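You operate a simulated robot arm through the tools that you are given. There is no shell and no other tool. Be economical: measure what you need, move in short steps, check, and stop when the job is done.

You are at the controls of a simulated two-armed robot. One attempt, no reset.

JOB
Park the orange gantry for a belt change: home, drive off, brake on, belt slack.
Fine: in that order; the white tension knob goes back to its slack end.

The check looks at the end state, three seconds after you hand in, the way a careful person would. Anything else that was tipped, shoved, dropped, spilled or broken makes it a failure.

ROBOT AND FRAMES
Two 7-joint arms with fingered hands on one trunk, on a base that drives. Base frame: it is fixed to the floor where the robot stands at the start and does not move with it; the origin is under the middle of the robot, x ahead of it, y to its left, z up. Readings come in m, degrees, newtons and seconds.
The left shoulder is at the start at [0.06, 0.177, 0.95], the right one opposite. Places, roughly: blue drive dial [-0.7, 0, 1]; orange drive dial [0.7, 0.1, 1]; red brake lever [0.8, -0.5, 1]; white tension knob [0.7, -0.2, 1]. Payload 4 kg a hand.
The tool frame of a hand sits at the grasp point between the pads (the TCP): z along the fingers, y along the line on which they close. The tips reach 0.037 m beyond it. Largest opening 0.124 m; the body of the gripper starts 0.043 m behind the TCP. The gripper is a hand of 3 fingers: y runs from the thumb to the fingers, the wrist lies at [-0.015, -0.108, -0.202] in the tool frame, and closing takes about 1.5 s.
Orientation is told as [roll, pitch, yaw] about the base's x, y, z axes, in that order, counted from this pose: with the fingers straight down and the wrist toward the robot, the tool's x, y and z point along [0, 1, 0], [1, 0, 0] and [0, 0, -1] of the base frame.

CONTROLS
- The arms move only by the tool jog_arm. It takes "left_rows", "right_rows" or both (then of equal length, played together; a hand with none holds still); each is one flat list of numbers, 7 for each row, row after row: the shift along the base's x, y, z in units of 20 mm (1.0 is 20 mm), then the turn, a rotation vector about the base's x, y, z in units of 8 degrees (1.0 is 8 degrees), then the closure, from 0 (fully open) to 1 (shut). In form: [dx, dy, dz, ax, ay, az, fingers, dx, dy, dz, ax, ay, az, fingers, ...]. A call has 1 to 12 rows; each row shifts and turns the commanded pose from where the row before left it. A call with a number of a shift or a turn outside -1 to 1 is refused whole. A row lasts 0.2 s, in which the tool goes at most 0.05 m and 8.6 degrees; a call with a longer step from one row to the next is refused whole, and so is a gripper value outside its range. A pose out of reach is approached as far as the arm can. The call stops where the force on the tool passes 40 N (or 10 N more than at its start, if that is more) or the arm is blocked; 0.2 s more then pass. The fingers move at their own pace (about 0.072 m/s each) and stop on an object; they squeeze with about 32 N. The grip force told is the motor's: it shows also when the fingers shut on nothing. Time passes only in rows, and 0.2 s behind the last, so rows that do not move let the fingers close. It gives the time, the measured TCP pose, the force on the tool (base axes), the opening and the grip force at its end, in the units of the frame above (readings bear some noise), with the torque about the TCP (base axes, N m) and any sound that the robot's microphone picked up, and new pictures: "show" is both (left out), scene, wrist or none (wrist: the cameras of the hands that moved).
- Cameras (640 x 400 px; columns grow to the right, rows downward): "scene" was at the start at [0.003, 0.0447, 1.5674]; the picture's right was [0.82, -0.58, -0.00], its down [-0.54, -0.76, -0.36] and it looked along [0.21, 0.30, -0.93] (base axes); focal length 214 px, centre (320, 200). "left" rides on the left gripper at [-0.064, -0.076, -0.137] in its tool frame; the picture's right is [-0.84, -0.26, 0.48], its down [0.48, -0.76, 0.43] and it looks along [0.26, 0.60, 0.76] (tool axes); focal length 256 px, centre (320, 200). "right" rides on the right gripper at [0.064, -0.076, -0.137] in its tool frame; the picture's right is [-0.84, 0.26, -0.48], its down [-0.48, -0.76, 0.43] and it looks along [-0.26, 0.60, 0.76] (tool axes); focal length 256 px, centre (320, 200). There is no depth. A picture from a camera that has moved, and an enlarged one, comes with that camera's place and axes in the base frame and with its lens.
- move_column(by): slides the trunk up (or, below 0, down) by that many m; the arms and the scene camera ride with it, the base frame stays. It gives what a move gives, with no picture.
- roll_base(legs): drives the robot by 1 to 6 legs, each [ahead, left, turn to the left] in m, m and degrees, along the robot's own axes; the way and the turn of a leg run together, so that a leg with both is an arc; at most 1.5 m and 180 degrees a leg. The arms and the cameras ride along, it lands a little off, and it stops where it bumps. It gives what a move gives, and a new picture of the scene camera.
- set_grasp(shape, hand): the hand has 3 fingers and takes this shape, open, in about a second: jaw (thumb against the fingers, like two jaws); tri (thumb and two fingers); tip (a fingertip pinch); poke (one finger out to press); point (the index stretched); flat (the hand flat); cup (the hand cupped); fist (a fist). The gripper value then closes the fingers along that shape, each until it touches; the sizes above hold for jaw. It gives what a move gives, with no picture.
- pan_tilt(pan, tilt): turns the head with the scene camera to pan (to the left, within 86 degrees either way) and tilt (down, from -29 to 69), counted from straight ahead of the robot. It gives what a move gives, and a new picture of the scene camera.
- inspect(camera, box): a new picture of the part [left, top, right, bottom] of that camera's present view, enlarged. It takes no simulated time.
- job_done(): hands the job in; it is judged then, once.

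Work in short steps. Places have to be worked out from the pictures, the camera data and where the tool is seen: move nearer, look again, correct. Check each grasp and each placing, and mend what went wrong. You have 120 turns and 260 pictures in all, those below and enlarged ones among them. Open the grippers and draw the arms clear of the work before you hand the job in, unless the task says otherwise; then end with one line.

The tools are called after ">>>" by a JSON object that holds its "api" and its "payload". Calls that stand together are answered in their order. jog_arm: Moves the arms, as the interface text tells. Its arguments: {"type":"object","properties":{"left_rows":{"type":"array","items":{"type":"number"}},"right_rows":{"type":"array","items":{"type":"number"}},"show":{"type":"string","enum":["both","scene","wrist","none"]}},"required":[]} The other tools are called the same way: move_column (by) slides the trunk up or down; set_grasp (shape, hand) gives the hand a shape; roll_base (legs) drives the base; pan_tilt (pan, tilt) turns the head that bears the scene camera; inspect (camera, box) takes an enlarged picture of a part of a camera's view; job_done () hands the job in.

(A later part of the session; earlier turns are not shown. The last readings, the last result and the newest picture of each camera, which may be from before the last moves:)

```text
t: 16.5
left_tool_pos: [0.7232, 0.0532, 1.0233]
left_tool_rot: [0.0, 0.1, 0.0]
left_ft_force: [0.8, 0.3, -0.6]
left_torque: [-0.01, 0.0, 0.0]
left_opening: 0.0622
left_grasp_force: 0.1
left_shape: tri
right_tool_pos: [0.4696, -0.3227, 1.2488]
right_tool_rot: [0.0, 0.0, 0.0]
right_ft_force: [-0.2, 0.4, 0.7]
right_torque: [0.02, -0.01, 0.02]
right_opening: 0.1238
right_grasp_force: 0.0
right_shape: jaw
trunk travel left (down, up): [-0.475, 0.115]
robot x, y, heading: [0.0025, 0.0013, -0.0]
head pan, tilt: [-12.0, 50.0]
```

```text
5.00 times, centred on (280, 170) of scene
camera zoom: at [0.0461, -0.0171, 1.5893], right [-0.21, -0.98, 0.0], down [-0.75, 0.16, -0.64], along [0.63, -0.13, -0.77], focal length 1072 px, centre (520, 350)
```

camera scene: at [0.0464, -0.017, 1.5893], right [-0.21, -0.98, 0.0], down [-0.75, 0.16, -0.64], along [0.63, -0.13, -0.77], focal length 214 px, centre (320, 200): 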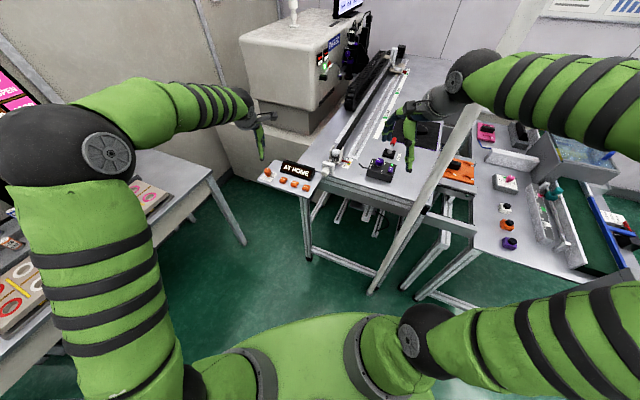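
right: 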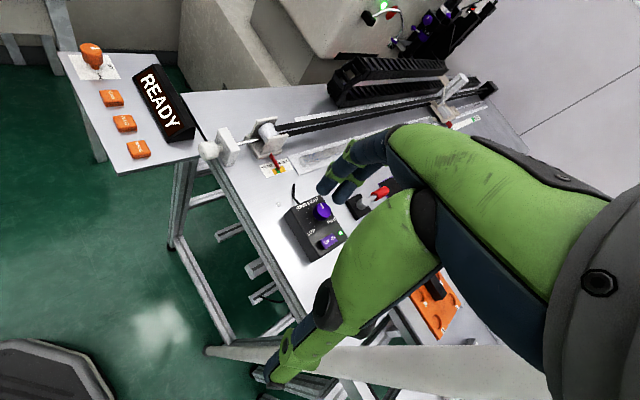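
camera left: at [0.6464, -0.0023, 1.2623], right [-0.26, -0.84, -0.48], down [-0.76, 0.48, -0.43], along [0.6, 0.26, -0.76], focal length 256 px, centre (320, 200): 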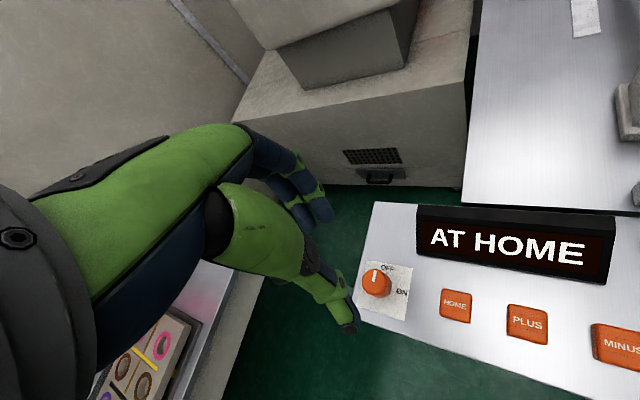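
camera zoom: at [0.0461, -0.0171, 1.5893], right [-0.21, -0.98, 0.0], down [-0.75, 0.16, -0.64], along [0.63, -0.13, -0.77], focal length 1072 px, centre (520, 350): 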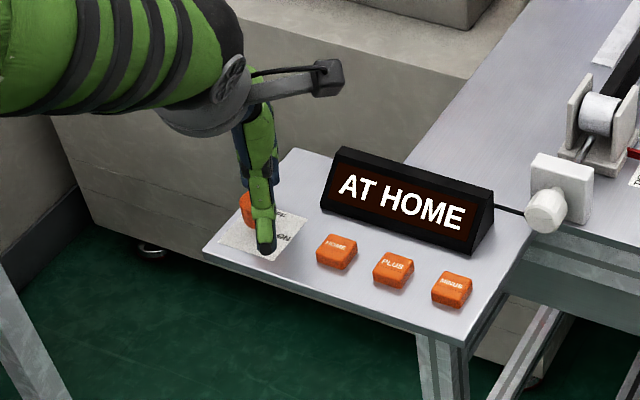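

Fingers straddle the dial, centred well. Closing the grip.

>>> {"api": "jog_arm", "payload": {"left_rows": [0, 0, 0, 0, 0, 0, 0.7, 0, 0, 0, 0, 0, 0, 1, 0, 0, 0, 0, 0, 0, 1, 0, 0, 0, 0, 0, 0, 1, 0, 0, 0, 0, 0, 0, 1, 0, 0, 0, 0, 0, 0, 1], "show": "none"}}

>>> {"api": "inspect", "payload": {"camera": "left", "box": [200, 150, 500, 350]}}

```text
t: 17.9
left_tool_pos: [0.7216, 0.0531, 1.023]
left_tool_rot: [0.1, 0.0, -0.1]
left_ft_force: [-4.8, -2.4, 0.5]
left_torque: [-0.02, -0.2, 0.01]
left_opening: 0.0235
left_grasp_force: 31.6
left_shape: tri
right_tool_pos: [0.4683, -0.3228, 1.249]
right_tool_rot: [-0.1, 0.0, -0.1]
right_ft_force: [0.4, 0.3, 0.6]
right_torque: [0.02, 0.02, 0.0]
right_opening: 0.1233
right_grasp_force: 0.0
right_shape: jaw
trunk travel left (down, up): [-0.475, 0.115]
robot x, y, heading: [-0.0021, -0.0001, 0.0]
head pan, tilt: [-12.0, 50.0]
```

```text
2.00 times, centred on (350, 250) of left
camera zoom: at [0.6454, -0.0103, 1.1606], right [-0.26, -0.84, -0.48], down [-0.76, 0.48, -0.43], along [0.6, 0.25, -0.76], focal length 512 px, centre (260, 100)
```

zoom: 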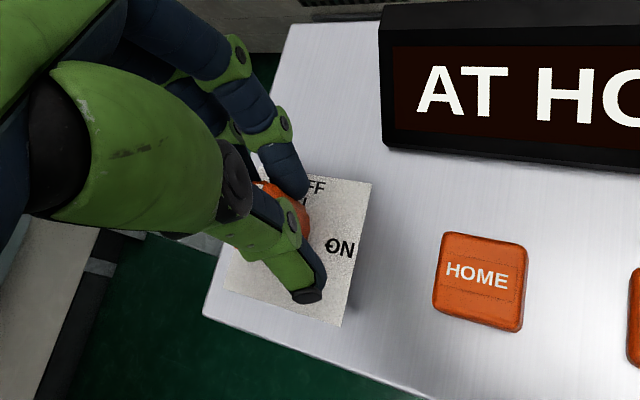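

Gripped (23.5 mm). Turning clockwise 32° as a test.

>>> {"api": "jog_arm", "payload": {"left_rows": [0, 0, 0, 0, 0, -1, 1, 0, 0, 0, 0, 0, -1, 1, 0, 0, 0, 0, 0, -1, 1, 0, 0, 0, 0, 0, -1, 1], "show": "none"}}

>>> {"api": "inspect", "payload": {"camera": "scene", "box": [240, 130, 340, 210]}}

```text
t: 18.9
left_tool_pos: [0.7223, 0.054, 1.0226]
left_tool_rot: [-0.1, 0.0, -32.1]
left_ft_force: [-5.4, 2.4, 1.1]
left_torque: [0.03, -0.27, 0.11]
left_opening: 0.0216
left_grasp_force: 31.8
left_shape: tri
right_tool_pos: [0.4682, -0.3207, 1.2484]
right_tool_rot: [0.0, 0.0, 0.0]
right_ft_force: [-0.2, -0.2, 0.6]
right_torque: [0.0, 0.02, 0.0]
right_opening: 0.1234
right_grasp_force: 0.1
right_shape: jaw
trunk travel left (down, up): [-0.475, 0.115]
robot x, y, heading: [-0.0019, 0.0006, -0.1]
head pan, tilt: [-12.0, 50.0]
```

```text
5.00 times, centred on (290, 170) of scene
camera zoom: at [0.0452, -0.0164, 1.5894], right [-0.21, -0.98, 0.0], down [-0.75, 0.16, -0.64], along [0.63, -0.13, -0.77], focal length 1072 px, centre (470, 350)
```

zoom: 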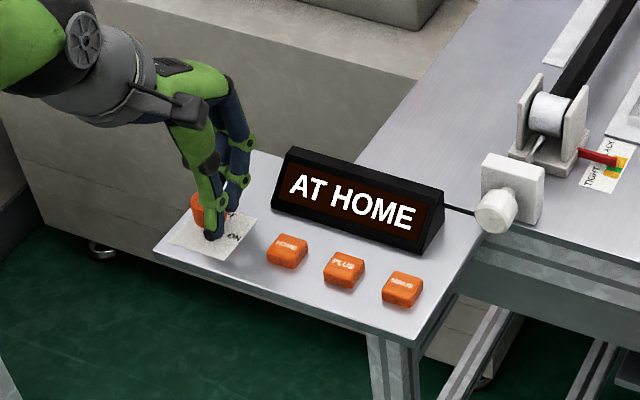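

Low torque; continuing clockwise toward ON and watching the display.

>>> {"api": "jog_arm", "payload": {"left_rows": [0, 0, 0, 0, 0, -1, 1, 0, 0, 0, 0, 0, -1, 1, 0, 0, 0, 0, 0, -1, 1, 0, 0, 0, 0, 0, -1, 1], "show": "none"}}

>>> {"api": "inspect", "payload": {"camera": "scene", "box": [240, 130, 340, 210]}}

>>> {"api": "inspect", "payload": {"camera": "left", "box": [200, 150, 500, 350]}}

```text
t: 19.9
left_tool_pos: [0.7223, 0.0508, 1.023]
left_tool_rot: [-0.1, 0.0, -64.2]
left_ft_force: [-3.4, -11.7, -4.2]
left_torque: [-0.36, 0.18, 0.03]
left_opening: 0.0105
left_grasp_force: 31.8
left_shape: tri
right_tool_pos: [0.4693, -0.324, 1.2485]
right_tool_rot: [0.0, 0.0, 0.0]
right_ft_force: [-0.3, -0.6, 0.4]
right_torque: [-0.04, 0.03, 0.0]
right_opening: 0.1234
right_grasp_force: 0.2
right_shape: jaw
trunk travel left (down, up): [-0.475, 0.115]
robot x, y, heading: [-0.0009, 0.0025, -0.2]
head pan, tilt: [-12.0, 50.0]
```

```text
5.00 times, centred on (290, 170) of scene
camera zoom: at [0.046, -0.0181, 1.5893], right [-0.21, -0.98, 0.0], down [-0.75, 0.16, -0.64], along [0.63, -0.13, -0.77], focal length 1072 px, centre (470, 350)
```

zoom: 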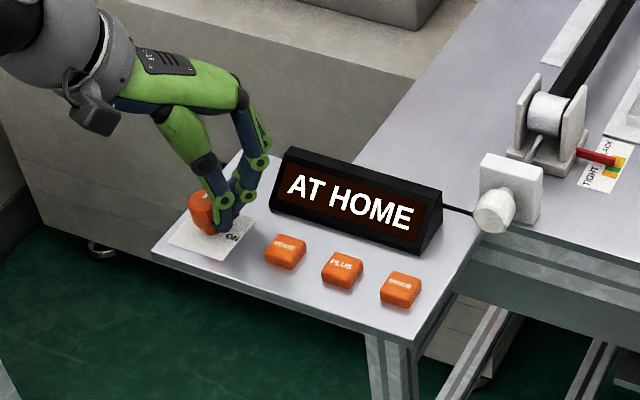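

```text
2.00 times, centred on (350, 250) of left
camera zoom: at [0.6305, 0.0919, 1.1602], right [-0.87, -0.13, -0.48], down [0.1, 0.89, -0.44], along [0.49, -0.43, -0.76], focal length 512 px, centre (260, 100)
```

zoom: 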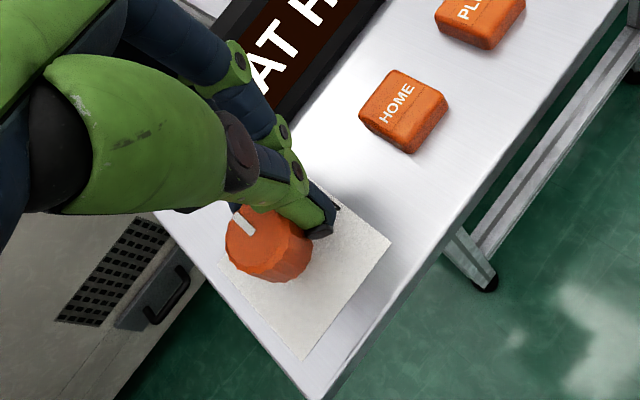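

The grip slipped off since it was off-centre; the dial turned maybe 50° with no display change. I open, lift, and look at it.

>>> {"api": "jog_arm", "payload": {"left_rows": [0, 0, 0, 0, 0, 0, 0.5, 0, 0, 0, 0, 0, 0, 0.5, 0, 0, 0, 0, 0, 0, 0.5, 0, 0, 0.9, 0, 0, 0, 0.5, 0, 0, 0.9, 0, 0, 0.5, 0.5, 0, 0.2, 0.9, 0, 0, 1, 0.5, 0, 0.2, 0.9, 0, 0, 1, 0.5, 0, 0, 0, 0, 0, 1, 0.5], "show": "none"}}

>>> {"api": "inspect", "payload": {"camera": "left", "box": [250, 200, 490, 360]}}

>>> {"api": "inspect", "payload": {"camera": "scene", "box": [250, 150, 310, 200]}}

```text
t: 21.7
left_tool_pos: [0.7223, 0.0602, 1.0936]
left_tool_rot: [0.0, 0.0, -35.9]
left_ft_force: [-0.5, 0.5, -0.2]
left_torque: [0.0, 0.0, 0.02]
left_opening: 0.0618
left_grasp_force: 0.1
left_shape: tri
right_tool_pos: [0.4675, -0.3238, 1.2477]
right_tool_rot: [-0.1, 0.0, 0.1]
right_ft_force: [0.7, 0.4, 0.1]
right_torque: [0.03, -0.01, -0.02]
right_opening: 0.1235
right_grasp_force: 0.0
right_shape: jaw
trunk travel left (down, up): [-0.475, 0.115]
robot x, y, heading: [-0.0006, -0.0026, 0.0]
head pan, tilt: [-12.0, 50.0]
```

```text
2.50 times, centred on (370, 280) of left
camera zoom: at [0.6222, 0.0538, 1.2315], right [-0.7, -0.53, -0.48], down [-0.33, 0.84, -0.44], along [0.63, -0.14, -0.76], focal length 640 px, centre (195, 0)
```

zoom: 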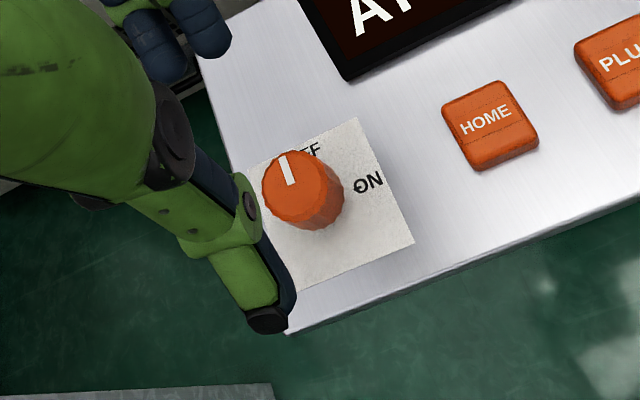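

```text
8.00 times, centred on (280, 175) of scene
camera zoom: at [0.0458, -0.0175, 1.5893], right [-0.21, -0.98, 0.0], down [-0.75, 0.16, -0.64], along [0.63, -0.13, -0.77], focal length 1716 px, centre (640, 400)
```

zoom: 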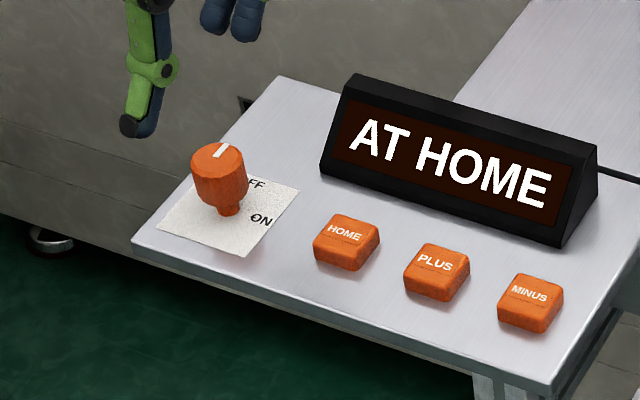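

The panel is yawed about −37°, so the mark is indeed at OFF and the dial didn't move (fingers slid). Regripping centred at (0.7205, 0.059), aligned with the panel.

>>> {"api": "jog_arm", "payload": {"left_rows": [-0.08, -0.05, -0.9, 0, 0, 0, 0.6, 0, 0, -0.9, 0, 0, 0, 0.6, 0, 0, -0.9, 0, 0, 0, 0.6, 0, 0, -0.9, 0, 0, 0, 0.6, 0, 0, -0.15, 0, 0, 0, 0.6, 0, 0, 0, 0, 0, 0, 1, 0, 0, 0, 0, 0, 0, 1, 0, 0, 0, 0, 0, 0, 1, 0, 0, 0, 0, 0, 0, 1, 0, 0, 0, 0, 0, 0, 1], "show": "none"}}

>>> {"api": "inspect", "payload": {"camera": "left", "box": [250, 180, 450, 340]}}

```text
t: 23.9
left_tool_pos: [0.72, 0.0617, 1.0216]
left_tool_rot: [-0.1, 0.1, -36.0]
left_ft_force: [-5.4, 1.9, 0.8]
left_torque: [-0.17, -0.31, -0.02]
left_opening: 0.0266
left_grasp_force: 31.9
left_shape: tri
right_tool_pos: [0.4701, -0.3227, 1.2497]
right_tool_rot: [0.1, 0.0, 0.0]
right_ft_force: [0.9, -0.3, -0.2]
right_torque: [0.01, 0.02, 0.03]
right_opening: 0.1233
right_grasp_force: 0.1
right_shape: jaw
trunk travel left (down, up): [-0.475, 0.115]
robot x, y, heading: [0.0003, 0.0006, -0.0]
head pan, tilt: [-12.0, 50.0]
```

```text
2.50 times, centred on (350, 260) of left
camera zoom: at [0.62, 0.0548, 1.1589], right [-0.7, -0.53, -0.48], down [-0.33, 0.84, -0.43], along [0.63, -0.14, -0.76], focal length 640 px, centre (245, 50)
```

zoom: 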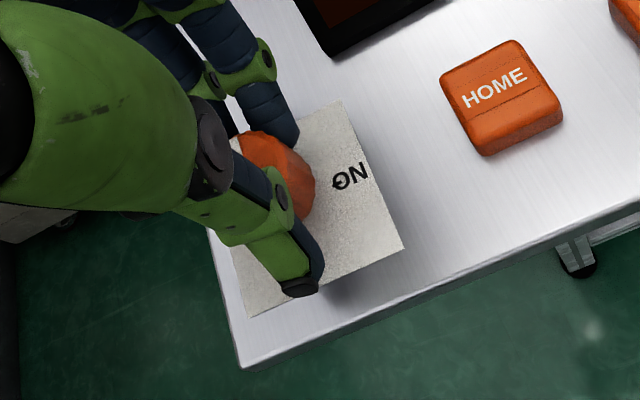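

Well-centred grip (26.6 mm). Turning clockwise 32°, watching torque.

>>> {"api": "jog_arm", "payload": {"left_rows": [0, 0, 0, 0, 0, -1, 1, 0, 0, 0, 0, 0, -1, 1, 0, 0, 0, 0, 0, -1, 1, 0, 0, 0, 0, 0, -1, 1], "show": "none"}}

>>> {"api": "inspect", "payload": {"camera": "left", "box": [250, 180, 450, 340]}}

>>> {"api": "inspect", "payload": {"camera": "scene", "box": [240, 130, 340, 210]}}

```text
t: 24.9
left_tool_pos: [0.7229, 0.0653, 1.0217]
left_tool_rot: [0.3, -0.3, -67.8]
left_ft_force: [19.5, 15.2, 9.9]
left_torque: [0.14, -1.15, 0.49]
left_opening: 0.0253
left_grasp_force: 32.1
left_shape: tri
right_tool_pos: [0.4701, -0.3202, 1.2482]
right_tool_rot: [-0.1, 0.0, 0.1]
right_ft_force: [0.7, 0.3, -0.3]
right_torque: [0.04, 0.0, -0.03]
right_opening: 0.1237
right_grasp_force: 0.0
right_shape: jaw
trunk travel left (down, up): [-0.475, 0.115]
robot x, y, heading: [-0.0019, -0.0033, -0.1]
head pan, tilt: [-12.0, 50.0]
```

```text
2.50 times, centred on (350, 260) of left
camera zoom: at [0.6351, 0.1113, 1.1578], right [-0.87, -0.08, -0.49], down [0.16, 0.89, -0.43], along [0.47, -0.46, -0.76], focal length 640 px, centre (245, 50)
```

zoom: 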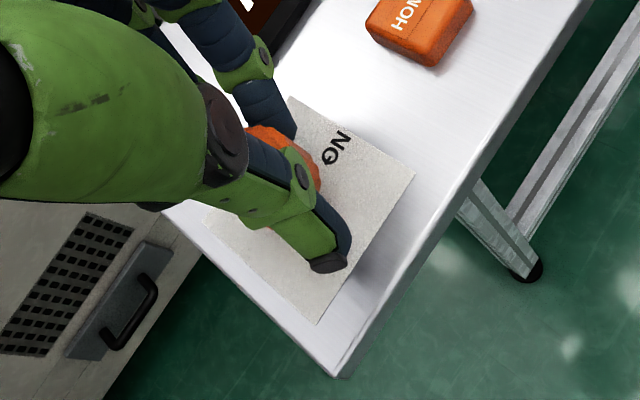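

```text
5.00 times, centred on (290, 170) of scene
camera zoom: at [0.0476, -0.0151, 1.5894], right [-0.21, -0.98, 0.0], down [-0.75, 0.16, -0.64], along [0.63, -0.13, -0.77], focal length 1072 px, centre (470, 350)
```

zoom: 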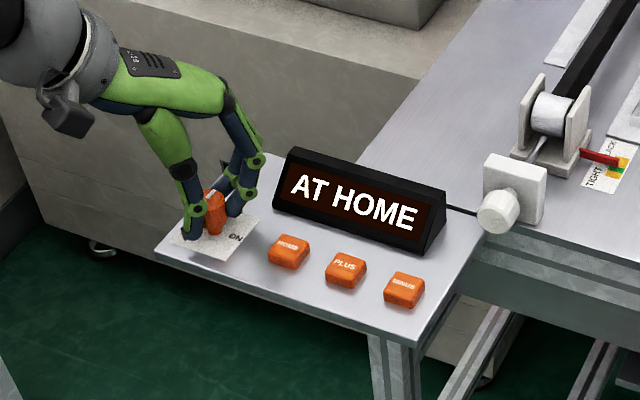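

Clockwise is resisted (likely an end stop). I go back and try counter-clockwise.

>>> {"api": "jog_arm", "payload": {"left_rows": [0, 0, 0, 0, 0, 1, 1, 0, 0, 0, 0, 0, 1, 1, 0, 0, 0, 0, 0, 1, 1, 0, 0, 0, 0, 0, 1, 1, 0, 0, 0, 0, 0, 1, 1, 0, 0, 0, 0, 0, 1, 1, 0, 0, 0, 0, 0, 1, 1], "show": "none"}}

>>> {"api": "inspect", "payload": {"camera": "left", "box": [250, 180, 450, 340]}}

>>> {"api": "inspect", "payload": {"camera": "scene", "box": [240, 130, 340, 210]}}

```text
t: 26.5
left_tool_pos: [0.7183, 0.0593, 1.0212]
left_tool_rot: [0.0, -0.1, -12.0]
left_ft_force: [-12.9, -2.5, 15.4]
left_torque: [-0.13, -0.27, -0.04]
left_opening: 0.0266
left_grasp_force: 31.6
left_shape: tri
right_tool_pos: [0.4667, -0.3227, 1.2493]
right_tool_rot: [0.0, -0.2, 0.0]
right_ft_force: [-0.6, -0.6, -0.6]
right_torque: [-0.02, 0.02, 0.02]
right_opening: 0.1234
right_grasp_force: 0.0
right_shape: jaw
trunk travel left (down, up): [-0.475, 0.115]
robot x, y, heading: [-0.0041, 0.0003, 0.1]
head pan, tilt: [-12.0, 50.0]
```

```text
2.50 times, centred on (350, 260) of left
camera zoom: at [0.6299, 0.0126, 1.1583], right [-0.42, -0.77, -0.48], down [-0.64, 0.63, -0.44], along [0.64, 0.12, -0.76], focal length 640 px, centre (245, 50)
```

zoom: 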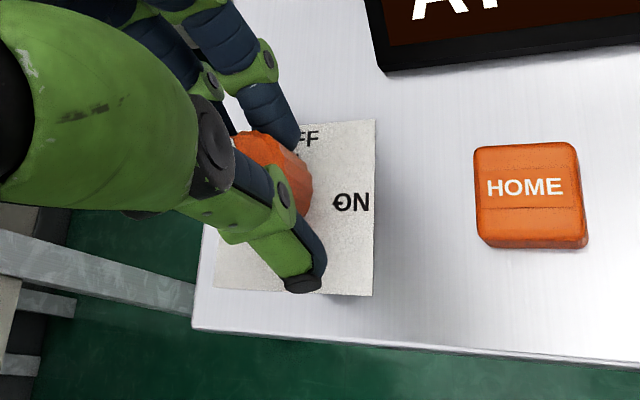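

```text
5.00 times, centred on (290, 170) of scene
camera zoom: at [0.0434, -0.0177, 1.5893], right [-0.21, -0.98, 0.0], down [-0.75, 0.16, -0.64], along [0.63, -0.13, -0.77], focal length 1072 px, centre (470, 350)
```

zoom: 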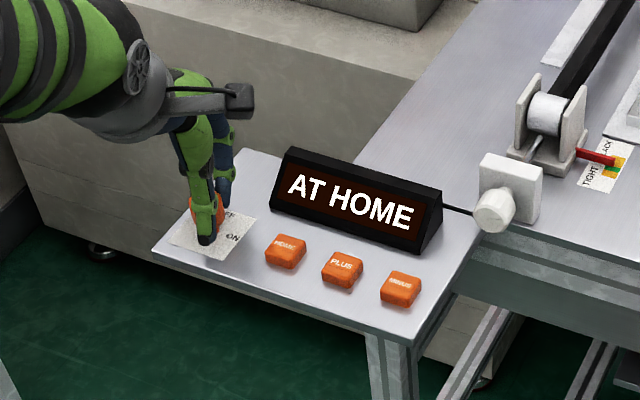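

Low torque this way. Continuing counter-clockwise 40°.

>>> {"api": "jog_arm", "payload": {"left_rows": [0, 0, 0, 0, 0, 1, 1, 0, 0, 0, 0, 0, 1, 1, 0, 0, 0, 0, 0, 1, 1, 0, 0, 0, 0, 0, 1, 1, 0, 0, 0, 0, 0, 1, 1], "show": "none"}}

>>> {"api": "inspect", "payload": {"camera": "left", "box": [250, 180, 450, 340]}}

>>> {"api": "inspect", "payload": {"camera": "scene", "box": [240, 130, 340, 210]}}

```text
t: 27.7
left_tool_pos: [0.7187, 0.0571, 1.0212]
left_tool_rot: [0.0, -0.1, 28.0]
left_ft_force: [-11.6, -19.6, 11.4]
left_torque: [-0.27, -0.04, -0.07]
left_opening: 0.0262
left_grasp_force: 31.7
left_shape: tri
right_tool_pos: [0.467, -0.3251, 1.2484]
right_tool_rot: [0.0, -0.1, 0.0]
right_ft_force: [-0.1, 0.4, -0.3]
right_torque: [0.01, 0.01, 0.03]
right_opening: 0.1236
right_grasp_force: 0.0
right_shape: jaw
trunk travel left (down, up): [-0.475, 0.115]
robot x, y, heading: [0.0003, -0.0016, -0.0]
head pan, tilt: [-12.0, 50.0]
```

```text
2.50 times, centred on (350, 260) of left
camera zoom: at [0.6812, -0.0348, 1.1586], right [0.17, -0.86, -0.48], down [-0.9, 0.07, -0.44], along [0.41, 0.5, -0.76], focal length 640 px, centre (245, 50)
```

zoom: 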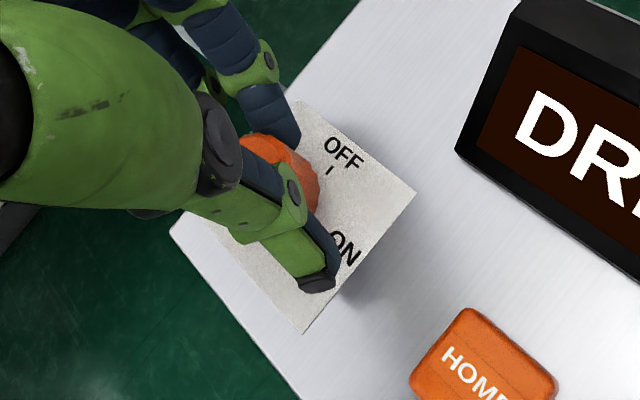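

```text
5.00 times, centred on (290, 170) of scene
camera zoom: at [0.044, -0.0196, 1.5894], right [-0.21, -0.98, 0.0], down [-0.75, 0.16, -0.64], along [0.63, -0.13, -0.77], focal length 1072 px, centre (470, 350)
```

zoom: 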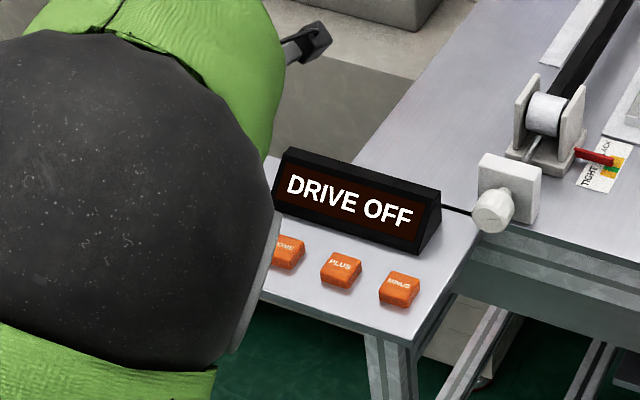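

Display now says DRIVE OFF: the dial mark is misaligned, OFF is counter-clockwise. I continue to the stop.

>>> {"api": "jog_arm", "payload": {"left_rows": [0, 0, 0, 0, 0, 1, 1, 0, 0, 0, 0, 0, 1, 1, 0, 0, 0, 0, 0, 1, 1], "show": "none"}}

>>> {"api": "inspect", "payload": {"camera": "left", "box": [250, 180, 450, 340]}}

```text
t: 28.5
left_tool_pos: [0.7204, 0.0561, 1.0215]
left_tool_rot: [-0.2, -0.2, 51.9]
left_ft_force: [0.6, -30.9, 14.3]
left_torque: [-0.48, -0.3, -0.33]
left_opening: 0.0264
left_grasp_force: 31.7
left_shape: tri
right_tool_pos: [0.4685, -0.3258, 1.2469]
right_tool_rot: [0.1, -0.1, 0.0]
right_ft_force: [1.1, -0.6, -0.4]
right_torque: [0.01, -0.02, -0.02]
right_opening: 0.1234
right_grasp_force: 0.0
right_shape: jaw
trunk travel left (down, up): [-0.475, 0.115]
robot x, y, heading: [0.0002, -0.0004, -0.1]
head pan, tilt: [-12.0, 50.0]
```

```text
2.50 times, centred on (350, 260) of left
camera zoom: at [0.7228, -0.0433, 1.1587], right [0.5, -0.72, -0.48], down [-0.85, -0.3, -0.44], along [0.17, 0.63, -0.76], focal length 640 px, centre (245, 50)
```

zoom: 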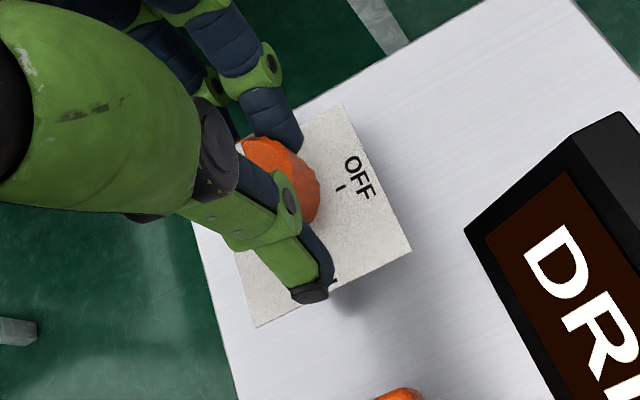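

About 88° turned and resistance rises: at the OFF end. Releasing and lifting to view.

>>> {"api": "jog_arm", "payload": {"left_rows": [0, 0, 0, 0, 0, 0, 0.5, 0, 0, 0, 0, 0, 0, 0.5, 0, 0, 0, 0, 0, 0, 0.5, 0, 0, 0.9, 0, 0, 0, 0.5, 0, 0, 0.9, 0, 0, 0, 0.5, 0, 0, 0.9, 0, 0, -1, 0.5, 0, 0, 0.9, 0, 0, -1, 0.5, 0, 0, 0.9, 0, 0, -1, 0.5, 0, 0, 0.9, 0, 0, -1, 0.5], "show": "wrist"}}

>>> {"api": "inspect", "payload": {"camera": "left", "box": [290, 200, 490, 340]}}

>>> {"api": "inspect", "payload": {"camera": "scene", "box": [240, 130, 340, 210]}}

```text
t: 30.5
left_tool_pos: [0.7186, 0.0593, 1.1287]
left_tool_rot: [0.0, 0.0, 19.9]
left_ft_force: [0.0, 0.3, -0.8]
left_torque: [-0.03, 0.01, 0.03]
left_opening: 0.0619
left_grasp_force: 0.0
left_shape: tri
right_tool_pos: [0.4681, -0.3226, 1.2487]
right_tool_rot: [-0.1, 0.0, 0.0]
right_ft_force: [0.2, -0.3, -0.2]
right_torque: [-0.01, 0.03, 0.02]
right_opening: 0.1235
right_grasp_force: 0.1
right_shape: jaw
trunk travel left (down, up): [-0.475, 0.115]
robot x, y, heading: [0.0022, -0.0052, -0.1]
head pan, tilt: [-12.0, 50.0]
camera left: at [0.6682, -0.0249, 1.2659], right [0.04, -0.87, -0.48], down [-0.88, 0.2, -0.43], along [0.47, 0.44, -0.76], focal length 256 px, centre (320, 200)
```

left: 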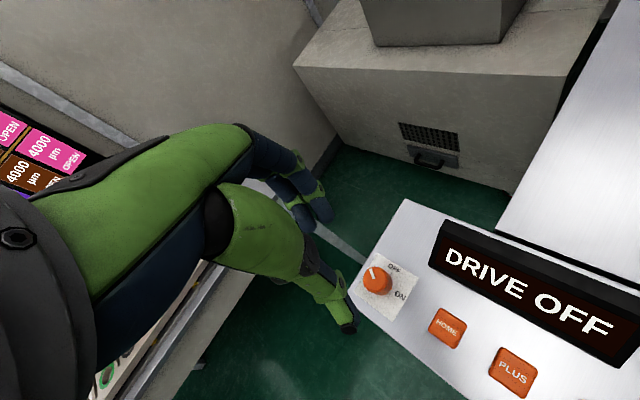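

```text
2.86 times, centred on (390, 270) of left
camera zoom: at [0.6682, -0.0249, 1.2659], right [0.04, -0.87, -0.48], down [-0.88, 0.2, -0.43], along [0.47, 0.44, -0.76], focal length 731 px, centre (120, 0)
```

zoom: 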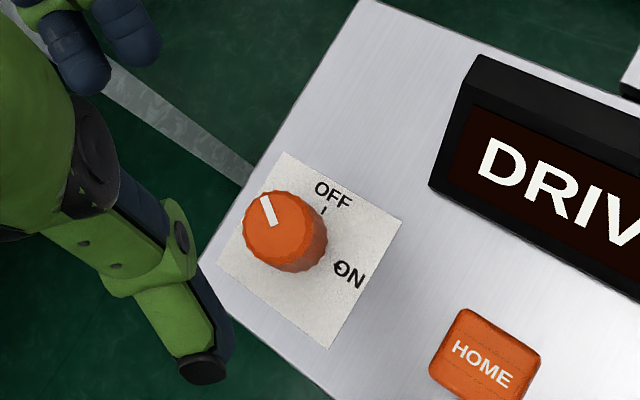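

```text
5.00 times, centred on (290, 170) of scene
camera zoom: at [0.0459, -0.0163, 1.5893], right [-0.21, -0.98, 0.0], down [-0.75, 0.16, -0.64], along [0.63, -0.13, -0.77], focal length 1072 px, centre (470, 350)
```

zoom: 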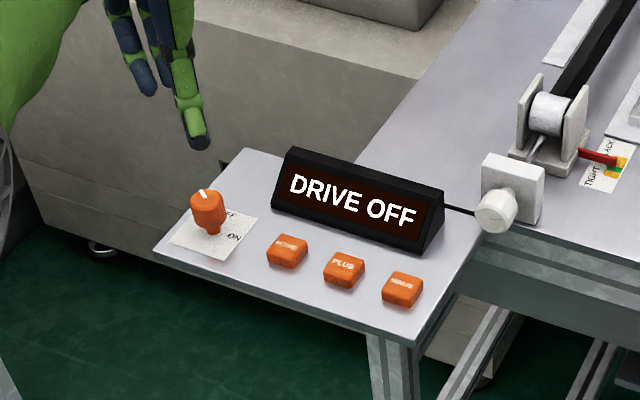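

DRIVE OFF shows, but the mark turned only ~50°, so the fingers slipped some. I regrip from yaw −36° and turn further to be sure it's at its stop.

>>> {"api": "jog_arm", "payload": {"left_rows": [0.1, 0.05, 0, 0, 0, -1, 0.5, 0, 0, 0, 0, 0, -1, 0.5, 0, 0, 0, 0, 0, -1, 0.5, 0, 0, -0.8, 0, 0, -1, 0.5, 0, 0, -0.8, 0, 0, -1, 0.5, 0, 0, -0.8, 0, 0, -1, 0.6, 0, 0, -0.9, 0, 0, -1, 0.6, 0, 0, -0.9, 0, 0, 0, 0.6, 0, 0, -0.9, 0, 0, 0, 0.6, 0, 0, -0.25, 0, 0, 0, 0.6], "show": "none"}}

>>> {"api": "inspect", "payload": {"camera": "left", "box": [250, 180, 450, 340]}}

```text
t: 32.7
left_tool_pos: [0.7231, 0.0632, 1.0204]
left_tool_rot: [0.0, 0.0, -36.1]
left_ft_force: [-0.9, -0.6, -0.2]
left_torque: [-0.01, 0.0, 0.02]
left_opening: 0.0499
left_grasp_force: 0.2
left_shape: tri
right_tool_pos: [0.4688, -0.3236, 1.2497]
right_tool_rot: [-0.1, -0.1, 0.0]
right_ft_force: [0.5, -0.4, 0.3]
right_torque: [0.02, 0.0, -0.02]
right_opening: 0.1237
right_grasp_force: 0.0
right_shape: jaw
trunk travel left (down, up): [-0.475, 0.115]
robot x, y, heading: [-0.0013, 0.002, 0.2]
head pan, tilt: [-12.0, 50.0]
```

```text
2.50 times, centred on (350, 260) of left
camera zoom: at [0.623, 0.0559, 1.1573], right [-0.7, -0.53, -0.48], down [-0.33, 0.84, -0.43], along [0.63, -0.15, -0.76], focal length 640 px, centre (245, 50)
```

zoom: 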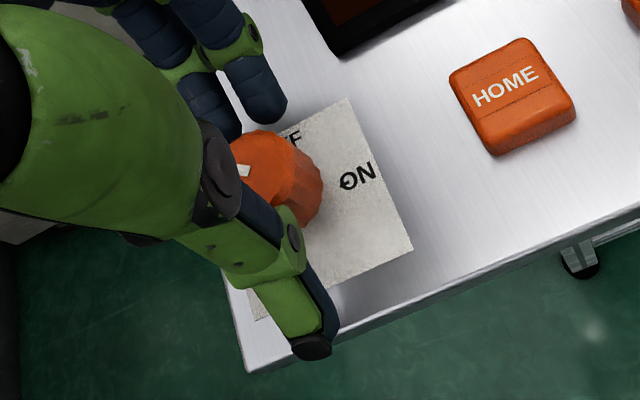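

Centre slightly, close, then turn counter-clockwise 40°.

>>> {"api": "jog_arm", "payload": {"left_rows": [-0.12, -0.13, 0, 0, 0, 0, 0.7, 0, 0, 0, 0, 0, 0, 1, 0, 0, 0, 0, 0, 0, 1, 0, 0, 0, 0, 0, 0, 1, 0, 0, 0, 0, 0, 0, 1, 0, 0, 0, 0, 0, 1, 1, 0, 0, 0, 0, 0, 1, 1, 0, 0, 0, 0, 0, 1, 1], "show": "none"}}

>>> {"api": "inspect", "payload": {"camera": "left", "box": [250, 180, 450, 340]}}

>>> {"api": "jog_arm", "payload": {"left_rows": [0, 0, 0, 0, 0, 1, 1, 0, 0, 0, 0, 0, 1, 1, 0, 0, 0, 0, 0, 1, 1], "show": "none"}}

>>> {"api": "inspect", "payload": {"camera": "left", "box": [250, 180, 450, 340]}}

```text
t: 34.5
left_tool_pos: [0.7203, 0.0595, 1.0199]
left_tool_rot: [0.1, -0.1, -11.9]
left_ft_force: [-9.9, -5.5, -1.5]
left_torque: [-0.13, -0.25, -0.05]
left_opening: 0.0271
left_grasp_force: 32.3
left_shape: tri
right_tool_pos: [0.4689, -0.324, 1.249]
right_tool_rot: [0.0, 0.0, 0.0]
right_ft_force: [0.4, 0.5, -0.2]
right_torque: [-0.01, -0.01, 0.0]
right_opening: 0.1236
right_grasp_force: 0.1
right_shape: jaw
trunk travel left (down, up): [-0.475, 0.115]
robot x, y, heading: [0.0038, -0.002, 0.2]
head pan, tilt: [-12.0, 50.0]
```

```text
2.50 times, centred on (350, 260) of left
camera zoom: at [0.6317, 0.0124, 1.1579], right [-0.42, -0.77, -0.48], down [-0.64, 0.63, -0.43], along [0.64, 0.13, -0.76], focal length 640 px, centre (245, 50)
```

zoom: 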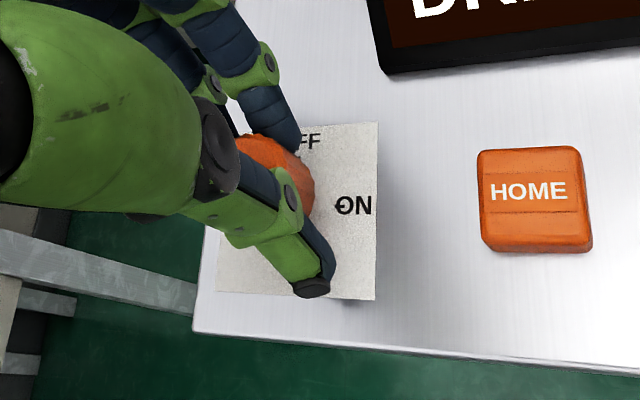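

```text
t: 35.3
left_tool_pos: [0.7184, 0.0561, 1.0223]
left_tool_rot: [-0.1, -0.1, 12.0]
left_ft_force: [-8.7, -14.1, -6.9]
left_torque: [-0.31, -0.32, -0.35]
left_opening: 0.0259
left_grasp_force: 31.5
left_shape: tri
right_tool_pos: [0.4694, -0.3245, 1.2484]
right_tool_rot: [0.1, 0.0, 0.1]
right_ft_force: [0.6, -0.7, -0.8]
right_torque: [0.02, -0.04, -0.03]
right_opening: 0.1237
right_grasp_force: 0.1
right_shape: jaw
trunk travel left (down, up): [-0.475, 0.115]
robot x, y, heading: [0.0006, 0.0014, 0.0]
head pan, tilt: [-12.0, 50.0]
```

```text
2.50 times, centred on (350, 260) of left
camera zoom: at [0.6577, -0.0221, 1.1585], right [-0.08, -0.87, -0.48], down [-0.84, 0.31, -0.44], along [0.53, 0.37, -0.76], focal length 640 px, centre (245, 50)
```

zoom: 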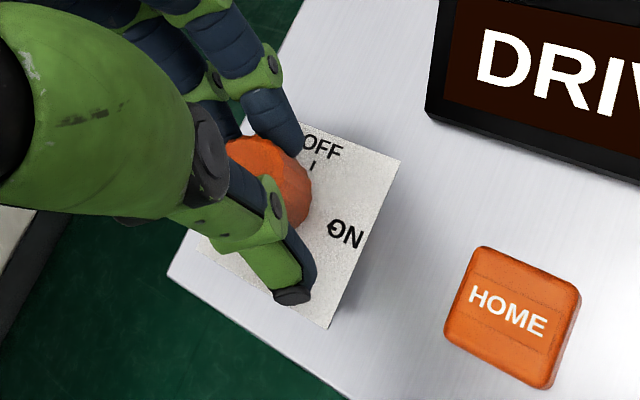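

Resistance of 0.35 Nm again — seems like a stop. Releasing and checking whether the mark moved.

>>> {"api": "jog_arm", "payload": {"left_rows": [0, 0, 0, 0, 0, 0, 0.5, 0, 0, 0, 0, 0, 0, 0.5, 0, 0, 0, 0, 0, 0, 0.5, 0, 0, 0.9, 0, 0, 0, 0.5, 0, 0, 0.9, 0, 0, 0, 0.5, 0, 0, 0.9, 0, 0, 1, 0.5, 0, 0, 0.9, 0, 0, 0, 0.5, 0, 0, 0.9, 0, 0, 0, 0.5, 0, 0, 0.9, 0, 0, 0, 0.5], "show": "none"}}

>>> {"api": "inspect", "payload": {"camera": "left", "box": [290, 200, 490, 340]}}

```text
t: 37.3
left_tool_pos: [0.7192, 0.0594, 1.1313]
left_tool_rot: [-0.1, 0.0, 20.1]
left_ft_force: [0.1, 0.6, 0.2]
left_torque: [0.0, 0.0, 0.0]
left_opening: 0.0619
left_grasp_force: 0.0
left_shape: tri
right_tool_pos: [0.4692, -0.3215, 1.2494]
right_tool_rot: [0.1, 0.0, 0.0]
right_ft_force: [0.5, 0.5, 1.3]
right_torque: [0.0, 0.0, -0.01]
right_opening: 0.1236
right_grasp_force: 0.1
right_shape: jaw
trunk travel left (down, up): [-0.475, 0.115]
robot x, y, heading: [0.0004, -0.0006, -0.2]
head pan, tilt: [-12.0, 50.0]
```

```text
2.86 times, centred on (390, 270) of left
camera zoom: at [0.6693, -0.0264, 1.2689], right [0.05, -0.87, -0.48], down [-0.88, 0.19, -0.43], along [0.47, 0.44, -0.76], focal length 731 px, centre (120, 0)
```

zoom: 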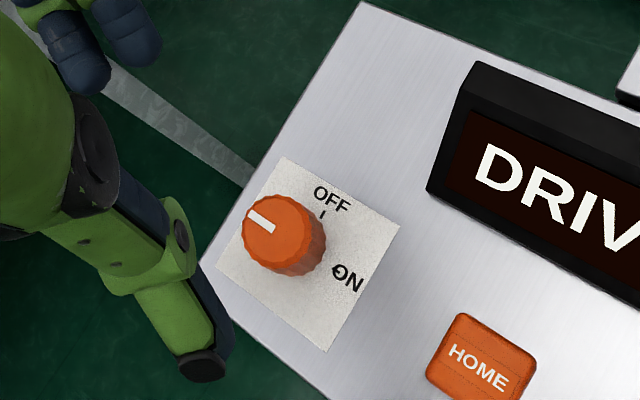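

The mark moved another 30° (now ~80° from start). One more regrip to bring it to the true end.

>>> {"api": "jog_arm", "payload": {"left_rows": [0, 0, 0, 0, 0, -1, 0.5, 0, 0, 0, 0, 0, -1, 0.5, 0, 0, 0, 0, 0, -1, 0.5, 0, 0, -0.85, 0, 0, -1, 0.5, 0, 0, -0.8, 0, 0, -1, 0.5, 0, 0, -0.8, 0, 0, -1, 0.6, 0, 0, -0.9, 0, 0, -1, 0.6, 0, 0, -0.9, 0, 0, 0, 0.6, 0, 0, -0.9, 0, 0, 0, 0.6, 0, 0, -0.35, 0, 0, 0, 0.6], "show": "none"}}

>>> {"api": "jog_arm", "payload": {"left_rows": [0, 0, 0, 0, 0, 0, 0.7, 0, 0, 0, 0, 0, 0, 1, 0, 0, 0, 0, 0, 0, 1, 0, 0, 0, 0, 0, 0, 1, 0, 0, 0, 0, 0, 0, 1, 0, 0, 0, 0, 0, 1, 1, 0, 0, 0, 0, 0, 1, 1, 0, 0, 0, 0, 0, 1, 1, 0, 0, 0, 0, 0, 1, 1], "show": "none"}}

>>> {"api": "jog_arm", "payload": {"left_rows": [0, 0, 0, 0, 0, 1, 1, 0, 0, 0, 0, 0, 1, 1], "show": "none"}}

>>> {"api": "jog_arm", "payload": {"left_rows": [0, 0, 0, 0, 0, 0, 0.5, 0, 0, 0, 0, 0, 0, 0.5, 0, 0, 0, 0, 0, 0, 0.5, 0, 0, 0.9, 0, 0, 0, 0.5, 0, 0, 0.9, 0, 0, 0, 0.5, 0, 0, 0.9, 0, 0, 1, 0.5, 0, 0, 0.9, 0, 0, 1, 0.5, 0, 0, 0.9, 0, 0, 0, 0.5, 0, 0, 0.9, 0, 0, 0, 0.5], "show": "none"}}

>>> {"api": "inspect", "payload": {"camera": "left", "box": [290, 200, 490, 340]}}

```text
t: 39.5
left_tool_pos: [0.7204, 0.0602, 1.0189]
left_tool_rot: [0.0, 0.0, -36.0]
left_ft_force: [-0.1, -0.2, -1.3]
left_torque: [-0.03, 0.0, 0.02]
left_opening: 0.0499
left_grasp_force: 0.0
left_shape: tri
right_tool_pos: [0.4683, -0.3213, 1.248]
right_tool_rot: [0.0, 0.0, 0.0]
right_ft_force: [-0.5, 0.0, -0.5]
right_torque: [0.01, 0.0, 0.0]
right_opening: 0.1235
right_grasp_force: 0.0
right_shape: jaw
trunk travel left (down, up): [-0.475, 0.115]
robot x, y, heading: [0.0007, -0.0012, -0.0]
head pan, tilt: [-12.0, 50.0]
```

```text
t: 41.5
left_tool_pos: [0.7203, 0.056, 1.02]
left_tool_rot: [-0.2, 0.0, -4.0]
left_ft_force: [-12.9, -10.7, -4.5]
left_torque: [-0.63, -0.18, -0.45]
left_opening: 0.0251
left_grasp_force: 32.2
left_shape: tri
right_tool_pos: [0.4678, -0.3234, 1.2494]
right_tool_rot: [0.1, 0.0, 0.0]
right_ft_force: [0.2, -0.1, -0.9]
right_torque: [0.02, 0.0, 0.01]
right_opening: 0.1235
right_grasp_force: 0.0
right_shape: jaw
trunk travel left (down, up): [-0.475, 0.115]
robot x, y, heading: [0.0005, 0.0015, 0.1]
head pan, tilt: [-12.0, 50.0]
```

```text
t: 42.1
left_tool_pos: [0.7201, 0.0534, 1.0204]
left_tool_rot: [-0.1, -0.1, 11.8]
left_ft_force: [-7.8, -21.2, -5.2]
left_torque: [-0.84, -0.28, -0.71]
left_opening: 0.0234
left_grasp_force: 32.1
left_shape: tri
right_tool_pos: [0.4684, -0.325, 1.2477]
right_tool_rot: [0.1, 0.0, 0.0]
right_ft_force: [-0.1, -0.2, 0.7]
right_torque: [0.01, -0.01, 0.01]
right_opening: 0.1236
right_grasp_force: 0.1
right_shape: jaw
trunk travel left (down, up): [-0.475, 0.115]
robot x, y, heading: [0.0006, 0.0016, -0.1]
head pan, tilt: [-12.0, 50.0]
```

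```text
t: 44.1
left_tool_pos: [0.7204, 0.0586, 1.1275]
left_tool_rot: [0.0, 0.0, 28.2]
left_ft_force: [0.7, -0.5, -1.3]
left_torque: [-0.03, -0.01, 0.02]
left_opening: 0.062
left_grasp_force: 0.1
left_shape: tri
right_tool_pos: [0.4676, -0.3221, 1.2489]
right_tool_rot: [0.0, 0.1, 0.0]
right_ft_force: [-0.4, -0.2, 0.0]
right_torque: [-0.03, 0.0, 0.0]
right_opening: 0.1238
right_grasp_force: 0.1
right_shape: jaw
trunk travel left (down, up): [-0.475, 0.115]
robot x, y, heading: [-0.0018, -0.0006, -0.1]
head pan, tilt: [-12.0, 50.0]
```

```text
2.86 times, centred on (390, 270) of left
camera zoom: at [0.6825, -0.034, 1.265], right [0.17, -0.86, -0.48], down [-0.9, 0.07, -0.43], along [0.41, 0.51, -0.76], focal length 731 px, centre (120, 0)
```

zoom: 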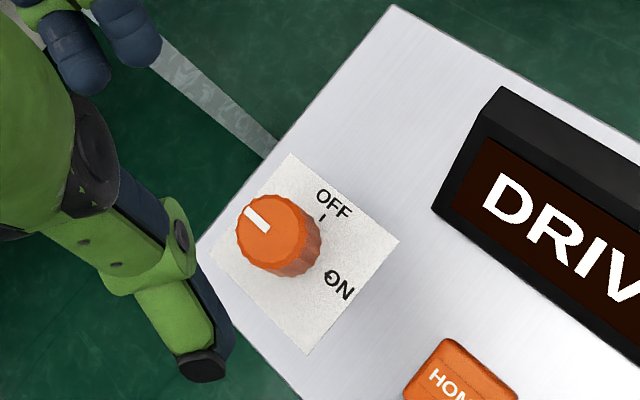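

Torque reached 0.7 Nm: firmly at the OFF stop, DRIVE OFF shown. Next the brake: I move the right hand left/up (away from the pole) so the scene camera can see the lever, and lift the left hand.

>>> {"api": "jog_arm", "payload": {"right_rows": [0, 1, 0.5, 0, 0, 0, 0, 0, 1, 0.5, 0, 0, 0, 0, 0, 1, 0.5, 0, 0, 0, 0, 0, 1, 0.5, 0, 0, 0, 0, 0, 1, 0.5, 0, 0, 0, 0, 0, 0, 0, 0, 0, 0, 0], "left_rows": [-0.5, 0.5, 1, 0, 0, -0.5, 0, -0.5, 0.5, 1, 0, 0, -0.5, 0, -0.5, 0.5, 1, 0, 0, -0.5, 0, -0.5, 0.5, 1, 0, 0, -1, 0, -0.5, 0.5, 1, 0, 0, -1, 0, 0, 0, 0, 0, 0, 0, 0]}}

>>> {"api": "inspect", "payload": {"camera": "scene", "box": [310, 90, 430, 190]}}

>>> {"api": "inspect", "payload": {"camera": "scene", "box": [370, 120, 420, 190]}}

```text
t: 45.5
left_tool_pos: [0.671, 0.1092, 1.2264]
left_tool_rot: [0.0, 0.0, -0.1]
left_ft_force: [0.3, -0.7, -0.6]
left_torque: [0.0, 0.02, -0.02]
left_opening: 0.1235
left_grasp_force: 0.0
left_shape: tri
right_tool_pos: [0.4679, -0.2254, 1.2992]
right_tool_rot: [0.0, -0.1, 0.0]
right_ft_force: [-0.6, -0.1, 0.1]
right_torque: [0.01, 0.02, 0.01]
right_opening: 0.1235
right_grasp_force: 0.1
right_shape: jaw
trunk travel left (down, up): [-0.475, 0.115]
robot x, y, heading: [-0.0004, -0.0003, -0.1]
head pan, tilt: [-12.0, 50.0]
camera scene: at [0.0462, -0.0177, 1.5893], right [-0.21, -0.98, 0.0], down [-0.75, 0.16, -0.64], along [0.63, -0.13, -0.77], focal length 214 px, centre (320, 200)
camera right: at [0.3939, -0.1608, 1.4342], right [0.26, -0.84, 0.48], down [-0.76, -0.48, -0.43], along [0.6, -0.26, -0.76], focal length 256 px, centre (320, 200)
camera left: at [0.593, 0.0457, 1.3639], right [-0.26, -0.84, -0.48], down [-0.76, 0.49, -0.43], along [0.6, 0.25, -0.76], focal length 256 px, centre (320, 200)
```

scene: 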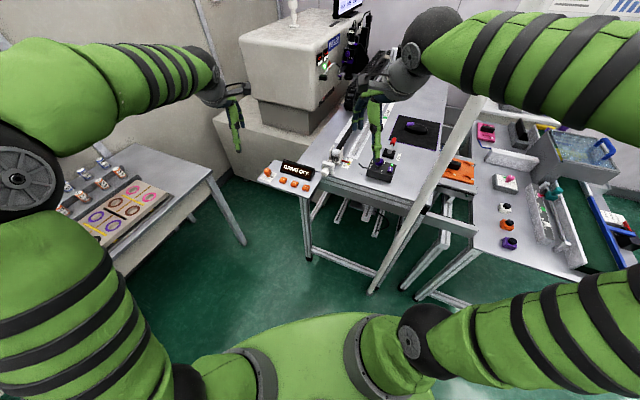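
right: 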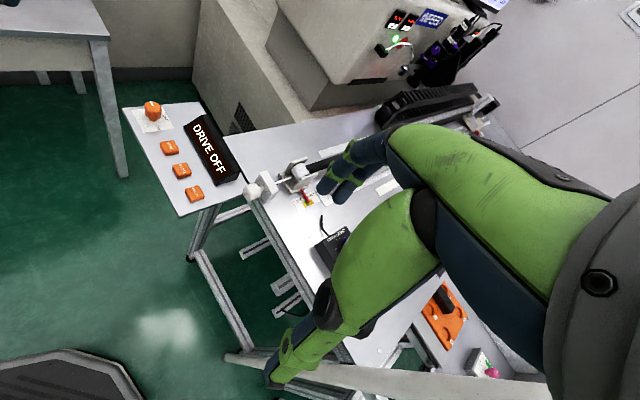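
left: 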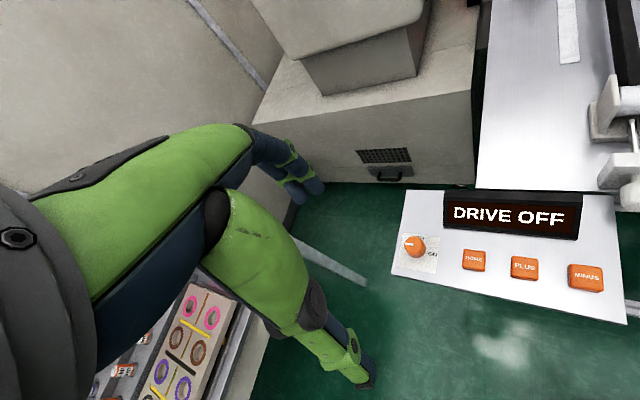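

```text
4.00 times, centred on (370, 140) of scene
camera zoom: at [0.0462, -0.0177, 1.5893], right [-0.21, -0.98, 0.0], down [-0.75, 0.16, -0.64], along [0.63, -0.13, -0.77], focal length 858 px, centre (120, 440)
```

zoom: 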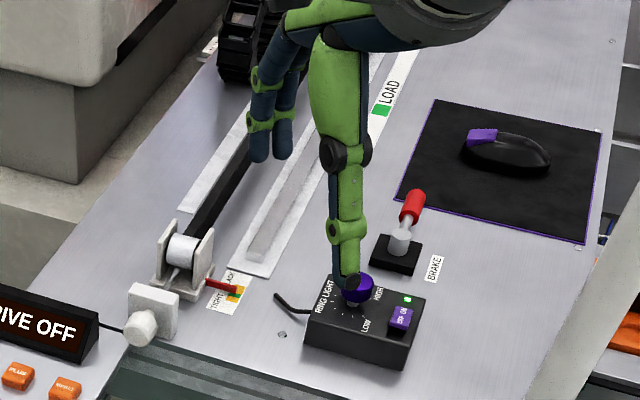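

```text
5.71 times, centred on (395, 155) of scene
camera zoom: at [0.0462, -0.0177, 1.5893], right [-0.21, -0.98, 0.0], down [-0.75, 0.16, -0.64], along [0.63, -0.13, -0.77], focal length 1226 px, centre (-109, 457)
```

zoom: 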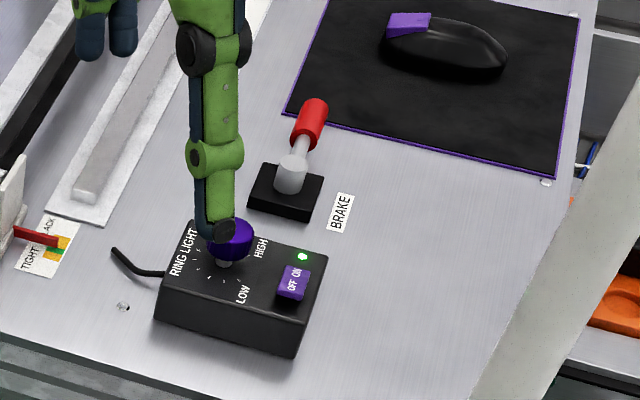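

The bench is yawed −37° too and the brake lever stands at ~(0.77,−0.50); the pole blocks the right arm, so I'll turn the robot right and use the left arm. First tuck the right hand in (closed, pulled back) so it clears the pole when turning.

>>> {"api": "set_grasp", "payload": {"hand": "right", "shape": "fist"}}

>>> {"api": "jog_arm", "payload": {"right_rows": [-1, 0.3, 0, 0, 0, 0, 0, -1, 0.3, 0, 0, 0, 0, 0, -1, 0.3, 0, 0, 0, 0, 0, -1, 0, 0, 0, 0, 0, 0, -1, 0, 0, 0, 0, 0, 0], "left_rows": [-0.5, 0, 0.6, 0, 0, 0, 0, -0.5, 0, 0.6, 0, 0, 0, 0, -0.5, 0, 0.6, 0, 0, 0, 0, 0, 0, 0, 0, 0, 0, 0, 0, 0, 0, 0, 0, 0, 0], "show": "scene"}}

```text
t: 46.4
left_tool_pos: [0.6695, 0.1114, 1.2266]
left_tool_rot: [0.0, 0.0, 0.0]
left_ft_force: [0.1, -0.6, 0.1]
left_torque: [0.0, -0.01, 0.03]
left_opening: 0.1234
left_grasp_force: 0.1
left_shape: tri
right_tool_pos: [0.4683, -0.2235, 1.3009]
right_tool_rot: [0.0, -0.1, 0.0]
right_ft_force: [1.0, 0.3, 0.2]
right_torque: [0.01, -0.01, 0.03]
right_opening: 0.0
right_grasp_force: 0.1
right_shape: fist
trunk travel left (down, up): [-0.475, 0.115]
robot x, y, heading: [0.0022, -0.0006, 0.2]
head pan, tilt: [-12.0, 50.0]
```

```text
t: 47.6
left_tool_pos: [0.64, 0.1102, 1.2626]
left_tool_rot: [0.0, 0.0, 0.0]
left_ft_force: [-0.1, 0.6, -0.7]
left_torque: [-0.01, -0.04, 0.0]
left_opening: 0.1235
left_grasp_force: 0.0
left_shape: tri
right_tool_pos: [0.3671, -0.2054, 1.2989]
right_tool_rot: [-0.1, -0.1, 0.0]
right_ft_force: [-0.6, 0.0, -0.1]
right_torque: [0.04, -0.05, 0.04]
right_opening: 0.0
right_grasp_force: 0.0
right_shape: fist
trunk travel left (down, up): [-0.475, 0.115]
robot x, y, heading: [-0.0005, 0.001, -0.2]
head pan, tilt: [-12.0, 50.0]
camera scene: at [0.0453, -0.0169, 1.5894], right [-0.21, -0.98, 0.0], down [-0.75, 0.16, -0.64], along [0.63, -0.13, -0.77], focal length 214 px, centre (320, 200)
```

scene: 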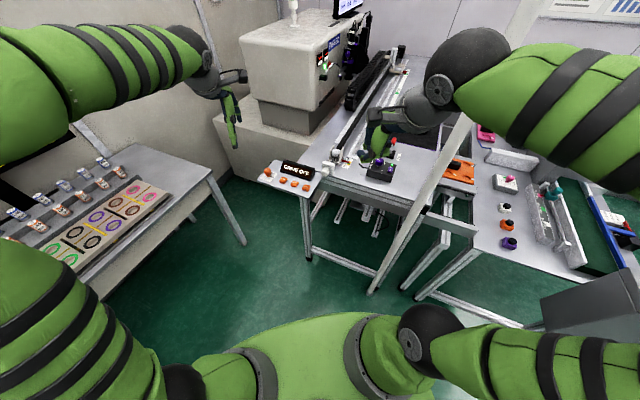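

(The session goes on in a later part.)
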